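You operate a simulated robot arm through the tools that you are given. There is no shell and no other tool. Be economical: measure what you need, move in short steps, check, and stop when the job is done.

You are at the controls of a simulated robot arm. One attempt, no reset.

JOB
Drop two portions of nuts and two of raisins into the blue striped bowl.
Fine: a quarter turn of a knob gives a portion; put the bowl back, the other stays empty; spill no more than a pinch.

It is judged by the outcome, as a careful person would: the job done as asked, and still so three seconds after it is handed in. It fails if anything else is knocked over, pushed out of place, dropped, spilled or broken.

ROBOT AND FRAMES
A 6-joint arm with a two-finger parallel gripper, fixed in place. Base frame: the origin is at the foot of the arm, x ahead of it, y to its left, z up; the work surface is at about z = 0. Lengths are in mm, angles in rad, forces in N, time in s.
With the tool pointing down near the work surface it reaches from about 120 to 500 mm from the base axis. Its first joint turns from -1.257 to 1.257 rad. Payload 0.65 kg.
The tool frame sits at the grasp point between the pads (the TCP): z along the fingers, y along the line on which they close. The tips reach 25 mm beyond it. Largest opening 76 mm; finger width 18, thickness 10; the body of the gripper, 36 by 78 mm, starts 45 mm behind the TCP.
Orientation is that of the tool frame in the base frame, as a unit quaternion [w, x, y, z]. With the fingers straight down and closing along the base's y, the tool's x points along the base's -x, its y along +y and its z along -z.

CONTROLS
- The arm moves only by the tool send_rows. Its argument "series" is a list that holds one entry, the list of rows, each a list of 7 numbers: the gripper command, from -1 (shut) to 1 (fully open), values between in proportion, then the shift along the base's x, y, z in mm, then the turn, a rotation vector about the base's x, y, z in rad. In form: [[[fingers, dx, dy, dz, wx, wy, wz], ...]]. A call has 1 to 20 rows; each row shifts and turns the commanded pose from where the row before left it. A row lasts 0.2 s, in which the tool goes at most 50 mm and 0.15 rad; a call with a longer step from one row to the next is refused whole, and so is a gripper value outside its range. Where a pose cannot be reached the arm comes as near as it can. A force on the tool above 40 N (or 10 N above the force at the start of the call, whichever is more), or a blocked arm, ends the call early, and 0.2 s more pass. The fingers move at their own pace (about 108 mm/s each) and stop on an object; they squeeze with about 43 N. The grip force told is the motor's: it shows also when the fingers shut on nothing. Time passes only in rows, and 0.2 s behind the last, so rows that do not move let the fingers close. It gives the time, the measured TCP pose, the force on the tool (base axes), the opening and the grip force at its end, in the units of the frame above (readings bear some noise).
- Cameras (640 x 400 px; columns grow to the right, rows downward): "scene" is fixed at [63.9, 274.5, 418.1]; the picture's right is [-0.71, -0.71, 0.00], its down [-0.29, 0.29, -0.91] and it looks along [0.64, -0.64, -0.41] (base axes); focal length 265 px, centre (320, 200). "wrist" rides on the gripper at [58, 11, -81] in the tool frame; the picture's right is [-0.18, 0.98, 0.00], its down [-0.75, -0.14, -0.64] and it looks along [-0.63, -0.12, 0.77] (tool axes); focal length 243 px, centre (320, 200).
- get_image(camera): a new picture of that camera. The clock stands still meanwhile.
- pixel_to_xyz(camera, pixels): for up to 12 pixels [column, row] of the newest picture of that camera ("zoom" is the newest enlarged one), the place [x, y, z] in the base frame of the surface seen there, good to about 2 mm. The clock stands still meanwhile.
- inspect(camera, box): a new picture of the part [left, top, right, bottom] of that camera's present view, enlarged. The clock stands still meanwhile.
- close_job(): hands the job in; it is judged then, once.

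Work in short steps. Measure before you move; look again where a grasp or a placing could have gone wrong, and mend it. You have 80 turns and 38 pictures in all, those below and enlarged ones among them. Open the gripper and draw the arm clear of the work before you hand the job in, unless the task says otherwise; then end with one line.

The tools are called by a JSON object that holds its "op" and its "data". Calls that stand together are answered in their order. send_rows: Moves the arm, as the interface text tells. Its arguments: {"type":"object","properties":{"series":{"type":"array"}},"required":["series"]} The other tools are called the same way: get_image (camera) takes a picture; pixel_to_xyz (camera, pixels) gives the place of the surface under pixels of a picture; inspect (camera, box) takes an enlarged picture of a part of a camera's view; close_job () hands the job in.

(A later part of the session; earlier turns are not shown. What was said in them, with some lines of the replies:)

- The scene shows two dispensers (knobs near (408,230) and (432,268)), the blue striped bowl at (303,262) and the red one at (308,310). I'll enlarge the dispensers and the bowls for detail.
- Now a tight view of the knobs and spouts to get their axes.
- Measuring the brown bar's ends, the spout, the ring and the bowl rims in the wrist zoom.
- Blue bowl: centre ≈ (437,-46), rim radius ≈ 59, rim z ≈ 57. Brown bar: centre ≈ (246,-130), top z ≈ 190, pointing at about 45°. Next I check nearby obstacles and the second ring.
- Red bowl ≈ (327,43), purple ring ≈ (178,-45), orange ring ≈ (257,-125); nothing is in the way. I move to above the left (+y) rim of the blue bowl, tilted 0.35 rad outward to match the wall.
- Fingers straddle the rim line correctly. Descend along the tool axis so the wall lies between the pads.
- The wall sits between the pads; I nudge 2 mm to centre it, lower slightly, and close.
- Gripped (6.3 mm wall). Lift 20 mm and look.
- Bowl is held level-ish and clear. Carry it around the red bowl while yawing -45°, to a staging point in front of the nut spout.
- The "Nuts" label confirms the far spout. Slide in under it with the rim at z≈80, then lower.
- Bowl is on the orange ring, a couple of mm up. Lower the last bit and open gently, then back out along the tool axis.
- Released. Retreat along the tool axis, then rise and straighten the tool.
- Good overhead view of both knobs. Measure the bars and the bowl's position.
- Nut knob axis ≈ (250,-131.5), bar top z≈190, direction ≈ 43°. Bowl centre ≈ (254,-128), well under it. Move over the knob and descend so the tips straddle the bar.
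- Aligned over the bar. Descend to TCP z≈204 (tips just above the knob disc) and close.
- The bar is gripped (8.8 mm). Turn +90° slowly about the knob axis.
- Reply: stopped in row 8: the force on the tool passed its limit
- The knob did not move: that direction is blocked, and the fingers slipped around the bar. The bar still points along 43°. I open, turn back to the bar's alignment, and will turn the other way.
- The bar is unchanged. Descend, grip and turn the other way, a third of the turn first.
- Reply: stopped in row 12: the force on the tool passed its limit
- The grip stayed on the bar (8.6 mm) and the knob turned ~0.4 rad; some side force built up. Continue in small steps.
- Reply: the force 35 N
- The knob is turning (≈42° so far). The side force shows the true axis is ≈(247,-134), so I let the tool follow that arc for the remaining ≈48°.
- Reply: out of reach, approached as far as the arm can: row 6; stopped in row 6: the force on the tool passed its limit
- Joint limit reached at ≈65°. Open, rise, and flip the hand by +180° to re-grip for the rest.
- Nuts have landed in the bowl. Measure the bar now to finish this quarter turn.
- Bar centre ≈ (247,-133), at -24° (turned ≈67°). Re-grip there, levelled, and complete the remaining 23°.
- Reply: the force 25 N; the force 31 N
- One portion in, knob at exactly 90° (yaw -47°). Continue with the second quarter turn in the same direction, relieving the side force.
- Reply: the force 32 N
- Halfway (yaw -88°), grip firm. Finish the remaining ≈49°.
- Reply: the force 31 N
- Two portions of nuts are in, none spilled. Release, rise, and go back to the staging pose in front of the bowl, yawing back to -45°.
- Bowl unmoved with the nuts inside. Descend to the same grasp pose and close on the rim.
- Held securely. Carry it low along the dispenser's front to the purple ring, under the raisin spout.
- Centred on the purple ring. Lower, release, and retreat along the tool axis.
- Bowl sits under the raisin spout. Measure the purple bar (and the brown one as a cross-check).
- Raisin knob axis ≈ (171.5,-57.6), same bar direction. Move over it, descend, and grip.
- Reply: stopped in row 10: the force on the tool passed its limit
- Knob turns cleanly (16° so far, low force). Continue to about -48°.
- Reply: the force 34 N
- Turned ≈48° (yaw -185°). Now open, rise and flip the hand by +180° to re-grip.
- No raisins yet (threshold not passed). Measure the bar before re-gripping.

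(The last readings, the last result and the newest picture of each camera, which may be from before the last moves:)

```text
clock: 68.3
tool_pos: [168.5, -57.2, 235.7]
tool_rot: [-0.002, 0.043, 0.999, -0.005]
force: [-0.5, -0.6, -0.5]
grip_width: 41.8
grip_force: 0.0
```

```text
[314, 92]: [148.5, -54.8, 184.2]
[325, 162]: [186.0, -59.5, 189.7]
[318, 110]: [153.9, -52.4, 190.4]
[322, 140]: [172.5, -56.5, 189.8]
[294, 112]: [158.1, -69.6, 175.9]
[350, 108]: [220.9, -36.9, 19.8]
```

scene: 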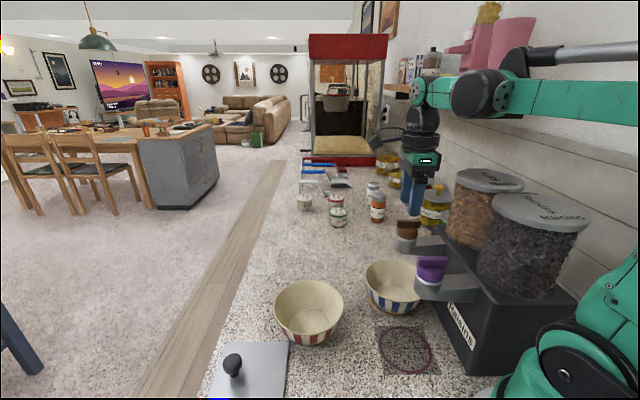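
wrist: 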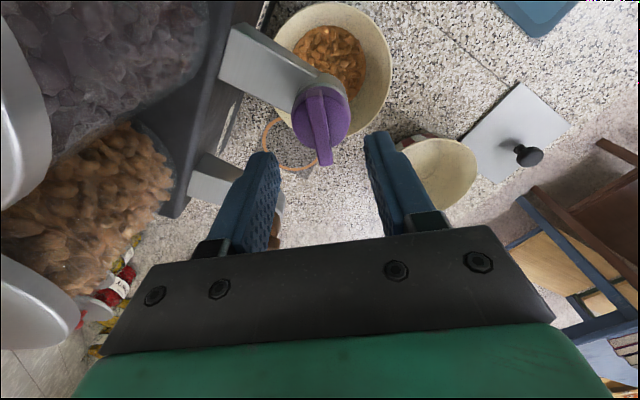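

Bar centre ≈ (168,-57), matching the TCP. Descend, grip, and finish the first quarter (42° more).

{"op": "send_rows", "data": {"series": [[[0.1, 0, 0, -10, 0, 0, 0], [0.1, 0, 0, -10, 0, 0, 0], [0.1, 0, 0, -10.5, 0, 0, 0], [0.1, 0, 0, 0, 0, 0, 0], [-0.5, 0, 0, 0, 0, 0, 0], [-1, 0, 0, 0, 0, 0, 0], [-1, 0, 0, 0, 0, 0, 0]]]}}

{"op": "send_rows", "data": {"series": [[[-1, 0, 0, 0, 0, 0, -0.08], [-1, 0, 0, 0, 0, 0, -0.08], [-1, 0, 0, 0, 0, 0, -0.08], [-1, 0, 0, 0, 0, 0, -0.08], [-1, 0, 0, 0, 0, 0, -0.08], [-1, 0, 0, 0, 0, 0, -0.08], [-1, 0, 0, 0, 0, 0, -0.08], [-1, 0, 0, 0, 0, 0, -0.08], [-1, 0, 0, 0, 0, 0, -0.098], [-1, 0, 0, 0, 0, 0, 0]]]}}

```text
clock: 69.9
tool_pos: [170.1, -56.8, 205.4]
tool_rot: [-0.003, 0.045, 0.999, -0.007]
force: [-1.0, -11.3, -6.5]
grip_width: 8.8
grip_force: 30.2
```

```text
clock: 72.1
tool_pos: [169.0, -57.4, 205.1]
tool_rot: [-0.004, 0.402, 0.915, -0.006]
force: [-20.0, -23.0, -13.9]
grip_width: 8.7
grip_force: 30.1
```

First quarter complete (yaw -47.4°). Quick look at the bowl.

{"op": "inspect", "data": {"camera": "scene", "box": [340, 220, 480, 390]}}

```text
2.35 times, centred on (410, 305) of scene
```

zoom: 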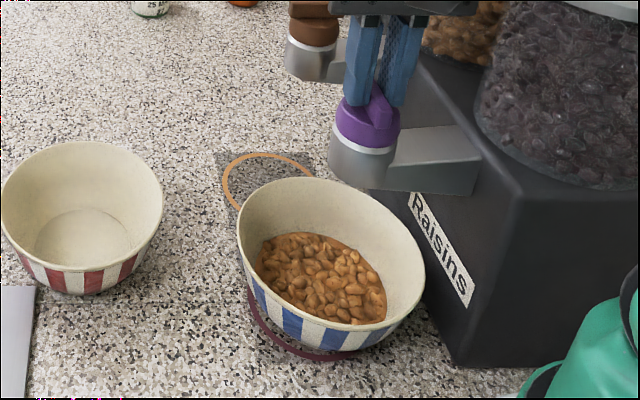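

No raisins visible yet; wait a moment in case the flow lags, and look again.

{"op": "send_rows", "data": {"series": [[[-1, -0.4, -0.5, 0, 0, 0, 0], [-1, 0, 0, 0, 0, 0, 0], [-1, 0, 0, 0, 0, 0, 0], [-1, 0, 0, 0, 0, 0, 0], [-1, 0, 0, 0, 0, 0, 0]]]}}

{"op": "inspect", "data": {"camera": "scene", "box": [350, 220, 470, 360]}}

```text
clock: 73.3
tool_pos: [169.8, -57.8, 204.5]
tool_rot: [-0.004, 0.401, 0.916, -0.004]
force: [-10.7, -14.9, -23.4]
grip_width: 9.0
grip_force: 31.0
```

```text
2.86 times, centred on (410, 290) of scene
```

zoom: 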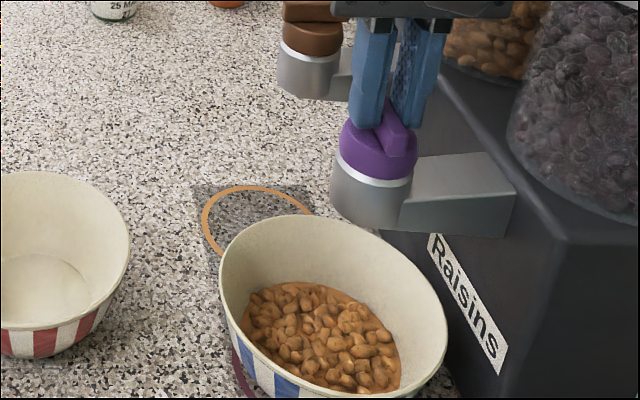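

Still none; the bar is clearly at 90°, so perhaps this knob's release point lags. Two quarter turns can't over-dispense, so I continue toward 180°.

{"op": "send_rows", "data": {"series": [[[-1, -0.4, -0.4, 0.5, 0, 0, -0.05], [-1, 0, 0, 0, 0, 0, -0.09], [-1, 0, 0, 0, 0, 0, -0.09], [-1, 0, 0, 0, 0, 0, -0.09], [-1, 0, 0, 0, 0, 0, -0.09], [-1, 0, 0, 0, 0, 0, -0.09], [-1, 0, 0, 0, 0, 0, -0.09], [-1, 0, 0, 0, 0, 0, -0.09], [-1, 0, 0, 0, 0, 0, -0.09], [-1, 0, 0, 0, 0, 0, 0]]]}}

```text
clock: 75.5
tool_pos: [169.6, -58.3, 206.8]
tool_rot: [-0.006, 0.717, 0.698, -0.001]
force: [11.4, 18.5, 16.4]
grip_width: 8.9
grip_force: 30.4
```

Turned ≈134° now. Finish to 180° and look.

{"op": "send_rows", "data": {"series": [[[-1, 0.3, 0.4, 0, 0, 0, -0.09], [-1, 0, 0, 0, 0, 0, -0.09], [-1, 0, 0, 0, 0, 0, -0.09], [-1, 0, 0, 0, 0, 0, -0.09], [-1, 0, 0, 0, 0, 0, -0.09], [-1, 0, 0, 0, 0, 0, -0.09], [-1, 0, 0, 0, 0, 0, -0.09], [-1, 0, 0, 0, 0, 0, -0.09], [-1, 0, 0, 0, 0, 0, -0.08], [-1, 0, 0, 0, 0, 0, 0], [-1, 0, 0, 0, 0, 0, 0]]]}}

{"op": "inspect", "data": {"camera": "scene", "box": [350, 220, 470, 360]}}

```text
clock: 77.9
tool_pos: [168.0, -57.5, 204.7]
tool_rot: [-0.006, 0.931, 0.364, -0.002]
force: [-23.7, -6.9, -8.1]
grip_width: 8.7
grip_force: 30.8
```

```text
2.86 times, centred on (410, 290) of scene
```

zoom: 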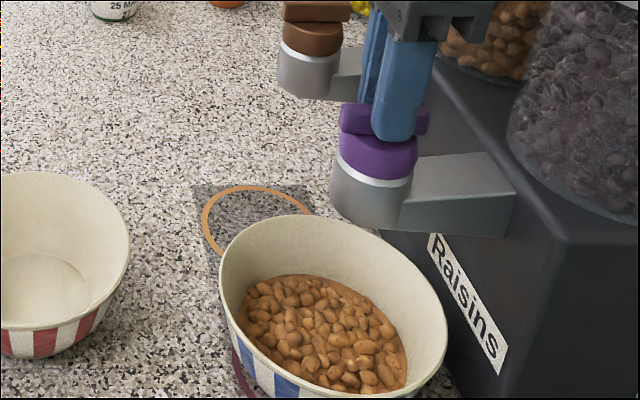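

The heap has visibly grown at each step (width ≈50→54→60 px), so portions did fall, drawn in one colour. Release, rise and go back to the staging pose, where I compare the heap with the earlier same-pose view.

{"op": "send_rows", "data": {"series": [[[0.1, 0, 0, 0, 0, 0, 0], [0.1, 0, 0, 0, 0, 0, 0], [0.1, 0, 0, 15, 0, 0, 0], [0.1, 0, 0, 20, 0, 0, 0], [0.1, 0, 0, 20, 0, 0, 0], [0.1, 6, 5.55, 0, 0, 0, 0.1344], [0.1, 6, 5.55, 0, 0, 0, 0.1344], [0.1, 6, 5.55, 0, 0, 0, 0.1344], [0.1, 6, 5.55, 0, 0, 0, 0.1344], [0.1, 6, 5.55, 0, 0, 0, 0.1344], [0.1, 6, 5.55, 0, 0, 0, 0.1344], [0.1, 6, 5.55, 0, 0, 0, 0.1344], [0.1, 6, 5.55, 0, 0, 0, 0.1344], [0.1, 6, 5.55, 0, 0, 0, 0.1344], [0.1, 6, 5.55, 0, 0, 0, 0.1344], [0.1, 6, 5.55, 0, 0, 0, 0.1344], [0.1, 6, 5.55, 0, 0, 0, 0.1344], [0.1, 0, 0, 0, 0, 0, 0]]]}}

{"op": "send_rows", "data": {"series": [[[0.1, 0, 0, -24, -0.0495, 0.0495, 0], [0.1, 0, 0, -24, -0.0495, 0.0495, 0], [0.1, 0, 0, -24, -0.0495, 0.0495, 0], [0.1, 0, 0, -24, -0.0495, 0.0495, 0], [0.1, 0, 0, -23, -0.0495, 0.0495, 0], [0.1, 0, 0, 0, 0, 0, 0]]]}}

{"op": "get_image", "data": {"camera": "wrist"}}

```text
clock: 81.7
tool_pos: [241.7, 9.4, 260.5]
tool_rot: [-0.003, 0.381, 0.925, -0.004]
force: [0.7, -0.5, -0.2]
grip_width: 41.9
grip_force: 0.1
```

```text
clock: 83.1
tool_pos: [241.5, 8.0, 140.8]
tool_rot: [-0.071, 0.377, 0.909, -0.167]
force: [0.1, -0.3, 0.4]
grip_width: 41.7
grip_force: 0.2
```

```text
3 pictures are left
```

wrist: 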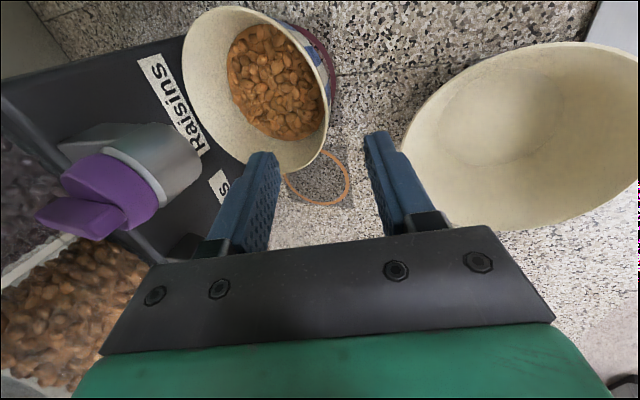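

Heap grew from ≈85×100 px to ≈96×116 px, consistent with two further portions. Check its height and the bowl rim before grasping.

{"op": "pixel_to_xyz", "data": {"camera": "wrist", "pixels": [[275, 80], [230, 70], [318, 90], [255, 30], [290, 135], [184, 60], [325, 130], [240, 10]]}}

```text
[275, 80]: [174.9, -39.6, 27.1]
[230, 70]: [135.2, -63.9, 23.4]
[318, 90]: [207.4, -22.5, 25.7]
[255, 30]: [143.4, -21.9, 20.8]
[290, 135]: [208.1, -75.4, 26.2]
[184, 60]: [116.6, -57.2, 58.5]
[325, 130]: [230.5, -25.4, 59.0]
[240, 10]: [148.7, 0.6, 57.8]
```

Contents level z≈25. I grasp 4 mm higher than before so the inner fingertip stays above the contents.

{"op": "send_rows", "data": {"series": [[[0.1, -8.2, -6.5, -30, 0, 0, 0], [0.1, -8.2, -6.5, -30, 0, 0, 0], [0.1, -8.1, -6.5, -28.8, 0, 0, 0], [0.1, 0, 0, 0, 0, 0, 0], [-0.5, 0, 0, 0, 0, 0, 0], [-1, 0, 0, 0, 0, 0, 0], [-1, 0, 0, 0, 0, 0, 0], [-1, 0, 0, 0, 0, 0, 0]]]}}

{"op": "send_rows", "data": {"series": [[[-1, 0, 0, 6, 0, 0, 0], [-1, 0, 0, 6, 0, 0, 0], [-1, 0, 0, 6, 0, 0, 0], [-1, 0, 0, 0, 0, 0, 0]]]}}

```text
clock: 84.9
tool_pos: [217.5, -11.2, 53.5]
tool_rot: [-0.07, 0.376, 0.909, -0.166]
force: [-0.4, -1.2, 4.3]
grip_width: 6.2
grip_force: 28.9
```

```text
clock: 85.9
tool_pos: [217.8, -10.7, 70.0]
tool_rot: [-0.07, 0.376, 0.909, -0.165]
force: [0.1, -0.6, -0.4]
grip_width: 5.8
grip_force: 28.9
```

Lifted 17 mm, held firmly. Retrace the path: along the dispenser front, then outward.

{"op": "send_rows", "data": {"series": [[[-1, 9.6, -9.5, 0, 0, 0, 0], [-1, 9.6, -9.5, 0, 0, 0, 0], [-1, 9.6, -9.5, 0, 0, 0, 0], [-1, 9.6, -9.5, 0, 0, 0, 0], [-1, 9.6, -9.5, 0, 0, 0, 0], [-1, 9.6, -9.5, 0, 0, 0, 0], [-1, 9.6, -9.5, 0, 0, 0, 0], [-1, 9.3, -9.5, 0, 0, 0, 0], [-1, 7.3, 6.2, 1, 0, 0, 0], [-1, 7.3, 6.2, 1, 0, 0, 0], [-1, 7.3, 6.2, 1, 0, 0, 0], [-1, 7.3, 6.2, 1, 0, 0, 0], [-1, 7.3, 6.2, 1, 0, 0, 0], [-1, 7.3, 6.2, 0, 0, 0, 0], [-1, 0, 0, 0, 0, 0, 0]]]}}

{"op": "send_rows", "data": {"series": [[[-1, 5.9, 0.5, 0, 0, 0, 0.098], [-1, 5.9, 0.5, 0, 0, 0, 0.098], [-1, 5.9, 0.5, 0, 0, 0, 0.098], [-1, 5.9, 0.5, 0, 0, 0, 0.098], [-1, 5.9, 0.5, 0, 0, 0, 0.098], [-1, 5.9, 0.5, 0, 0, 0, 0.098], [-1, 5.9, 0.5, 0, 0, 0, 0.098], [-1, 5.9, 0.5, 0, 0, 0, 0.099], [-1, 0, 0, 0, 0, 0, 0]]]}}

```text
clock: 89.1
tool_pos: [337.8, -51.1, 74.1]
tool_rot: [-0.07, 0.376, 0.909, -0.165]
force: [0.6, 0.3, -0.5]
grip_width: 5.9
grip_force: 28.9
```

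```text
clock: 91.1
tool_pos: [384.6, -46.2, 74.2]
tool_rot: [-0.001, -0.001, 0.984, -0.179]
force: [-0.3, 0.6, -1.2]
grip_width: 6.1
grip_force: 29.0
```

Now to the original spot: TCP (437,8), then lower gently.

{"op": "send_rows", "data": {"series": [[[-1, 10.4, 10.8, 0, 0, 0, 0], [-1, 10.4, 10.8, 0, 0, 0, 0], [-1, 10.4, 10.8, 0, 0, 0, 0], [-1, 10.4, 10.8, 0, 0, 0, 0], [-1, 10.4, 10.8, 0, 0, 0, 0], [-1, 0, 0, 0, 0, 0, 0], [-1, 0, 0, -7, 0, 0, 0], [-1, 0, 0, -7, 0, 0, 0], [-1, 0, 0, -4, 0, 0, 0], [-1, 0, 0, 0, 0, 0, 0]]]}}

```text
clock: 93.3
tool_pos: [437.8, 8.6, 57.0]
tool_rot: [-0.001, -0.001, 0.984, -0.181]
force: [0.1, -0.5, -0.4]
grip_width: 5.6
grip_force: 28.6
```

About 4 mm above contact; lower in small steps.

{"op": "send_rows", "data": {"series": [[[-1, 0, 0, -1.5, 0, 0, 0], [-1, 0, 0, -1, 0, 0, 0], [-1, 0, 0, -1, 0, 0, 0], [-1, 0, 0, 0, 0, 0, 0]]]}}

```text
clock: 94.3
tool_pos: [436.4, 8.3, 53.1]
tool_rot: [-0.002, -0.001, 0.984, -0.179]
force: [1.1, 3.1, 6.5]
grip_width: 6.0
grip_force: 28.6
```

Contact is felt (6.5 N up). Release gently and retreat along the tool axis.

{"op": "send_rows", "data": {"series": [[[-0.7, 0, 0, 0, 0, 0, 0], [-0.3, 0, 0, 0, 0, 0, 0], [0.1, 0, 0, 0, 0, 0, 0], [0.1, 0, 0, 0, 0, 0, 0], [0.1, 0, 8, 21, 0, 0, 0], [0.1, 0, 10.5, 28, 0, 0, 0], [0.1, 0, 10.5, 28, 0, 0, 0], [0.1, -10, 0, 30, 0.07, 0, 0], [0.1, -20, 0, 30, 0.07, 0, 0], [0.1, -20, -10, 30, 0.07, 0, 0], [0.1, -25, -10, 30, 0.07, 0, 0], [0.1, -25, -10, 30, 0.07, 0, 0], [0.1, -20, -5, 20, 0, 0, 0], [0.1, 0, 0, 0, 0, 0, 0]]]}}

{"op": "get_image", "data": {"camera": "wrist"}}

{"op": "get_image", "data": {"camera": "scene"}}

```text
clock: 97.3
tool_pos: [315.6, 2.8, 302.1]
tool_rot: [-0.002, -0.001, 1.0, -0.005]
force: [-0.7, 0.0, 0.5]
grip_width: 41.6
grip_force: 0.0
```

```text
2 pictures are left
```

wrist: 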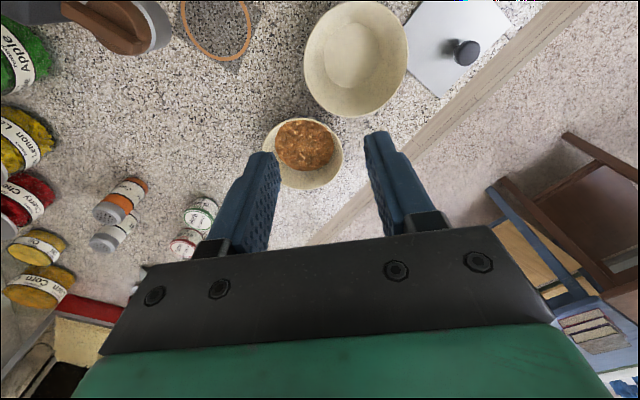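

```text
1 pictures are left
```

scene: 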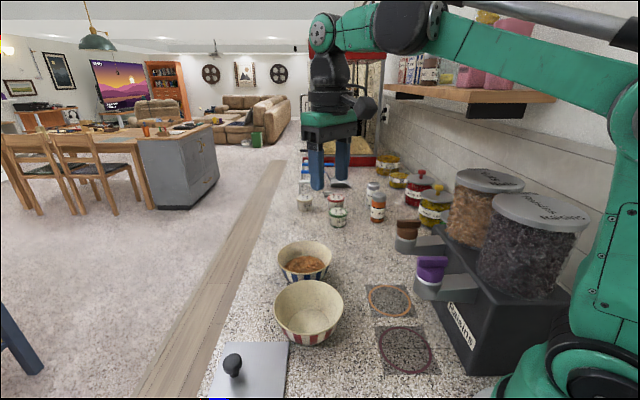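

The bowl is back at its spot, the red one is empty, and nothing is spilled. One last close look at the contents while opening the gripper fully.

{"op": "send_rows", "data": {"series": [[[1, 0, 0, 0, 0, 0, 0], [1, 0, 0, 0, 0, 0, 0]]]}}

{"op": "inspect", "data": {"camera": "scene", "box": [270, 235, 340, 290]}}

```text
clock: 97.9
tool_pos: [315.4, 2.5, 302.7]
tool_rot: [-0.002, 0.0, 1.0, -0.006]
force: [0.4, 0.1, 0.1]
grip_width: 76.0
grip_force: 0.0
```

```text
7.27 times, centred on (305, 262) of scene
```

zoom: 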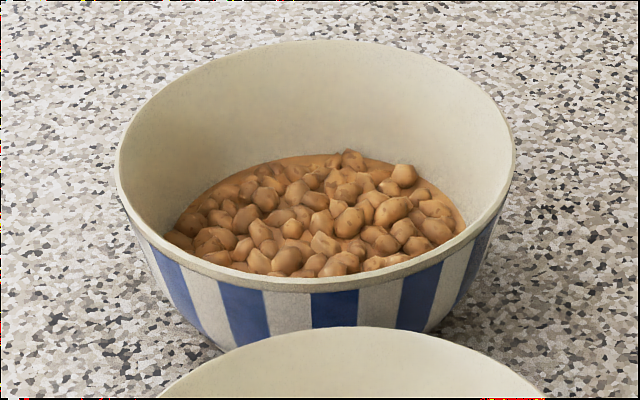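

The heap sits well below the rim, level with four portions' growth; the gripper is open and clear. Handing in.

{"op": "close_job", "data": {}}

```text
The job is handed in.
```

I gave each knob two quarter turns and put the blue striped bowl back in its place; the red bowl is empty and I saw nothing spilled. I couldn't see any raisins in the bowl, because everything in it looks nut-coloured. I'm counting two raisin portions from how much the heap grew as I turned the raisin knob.
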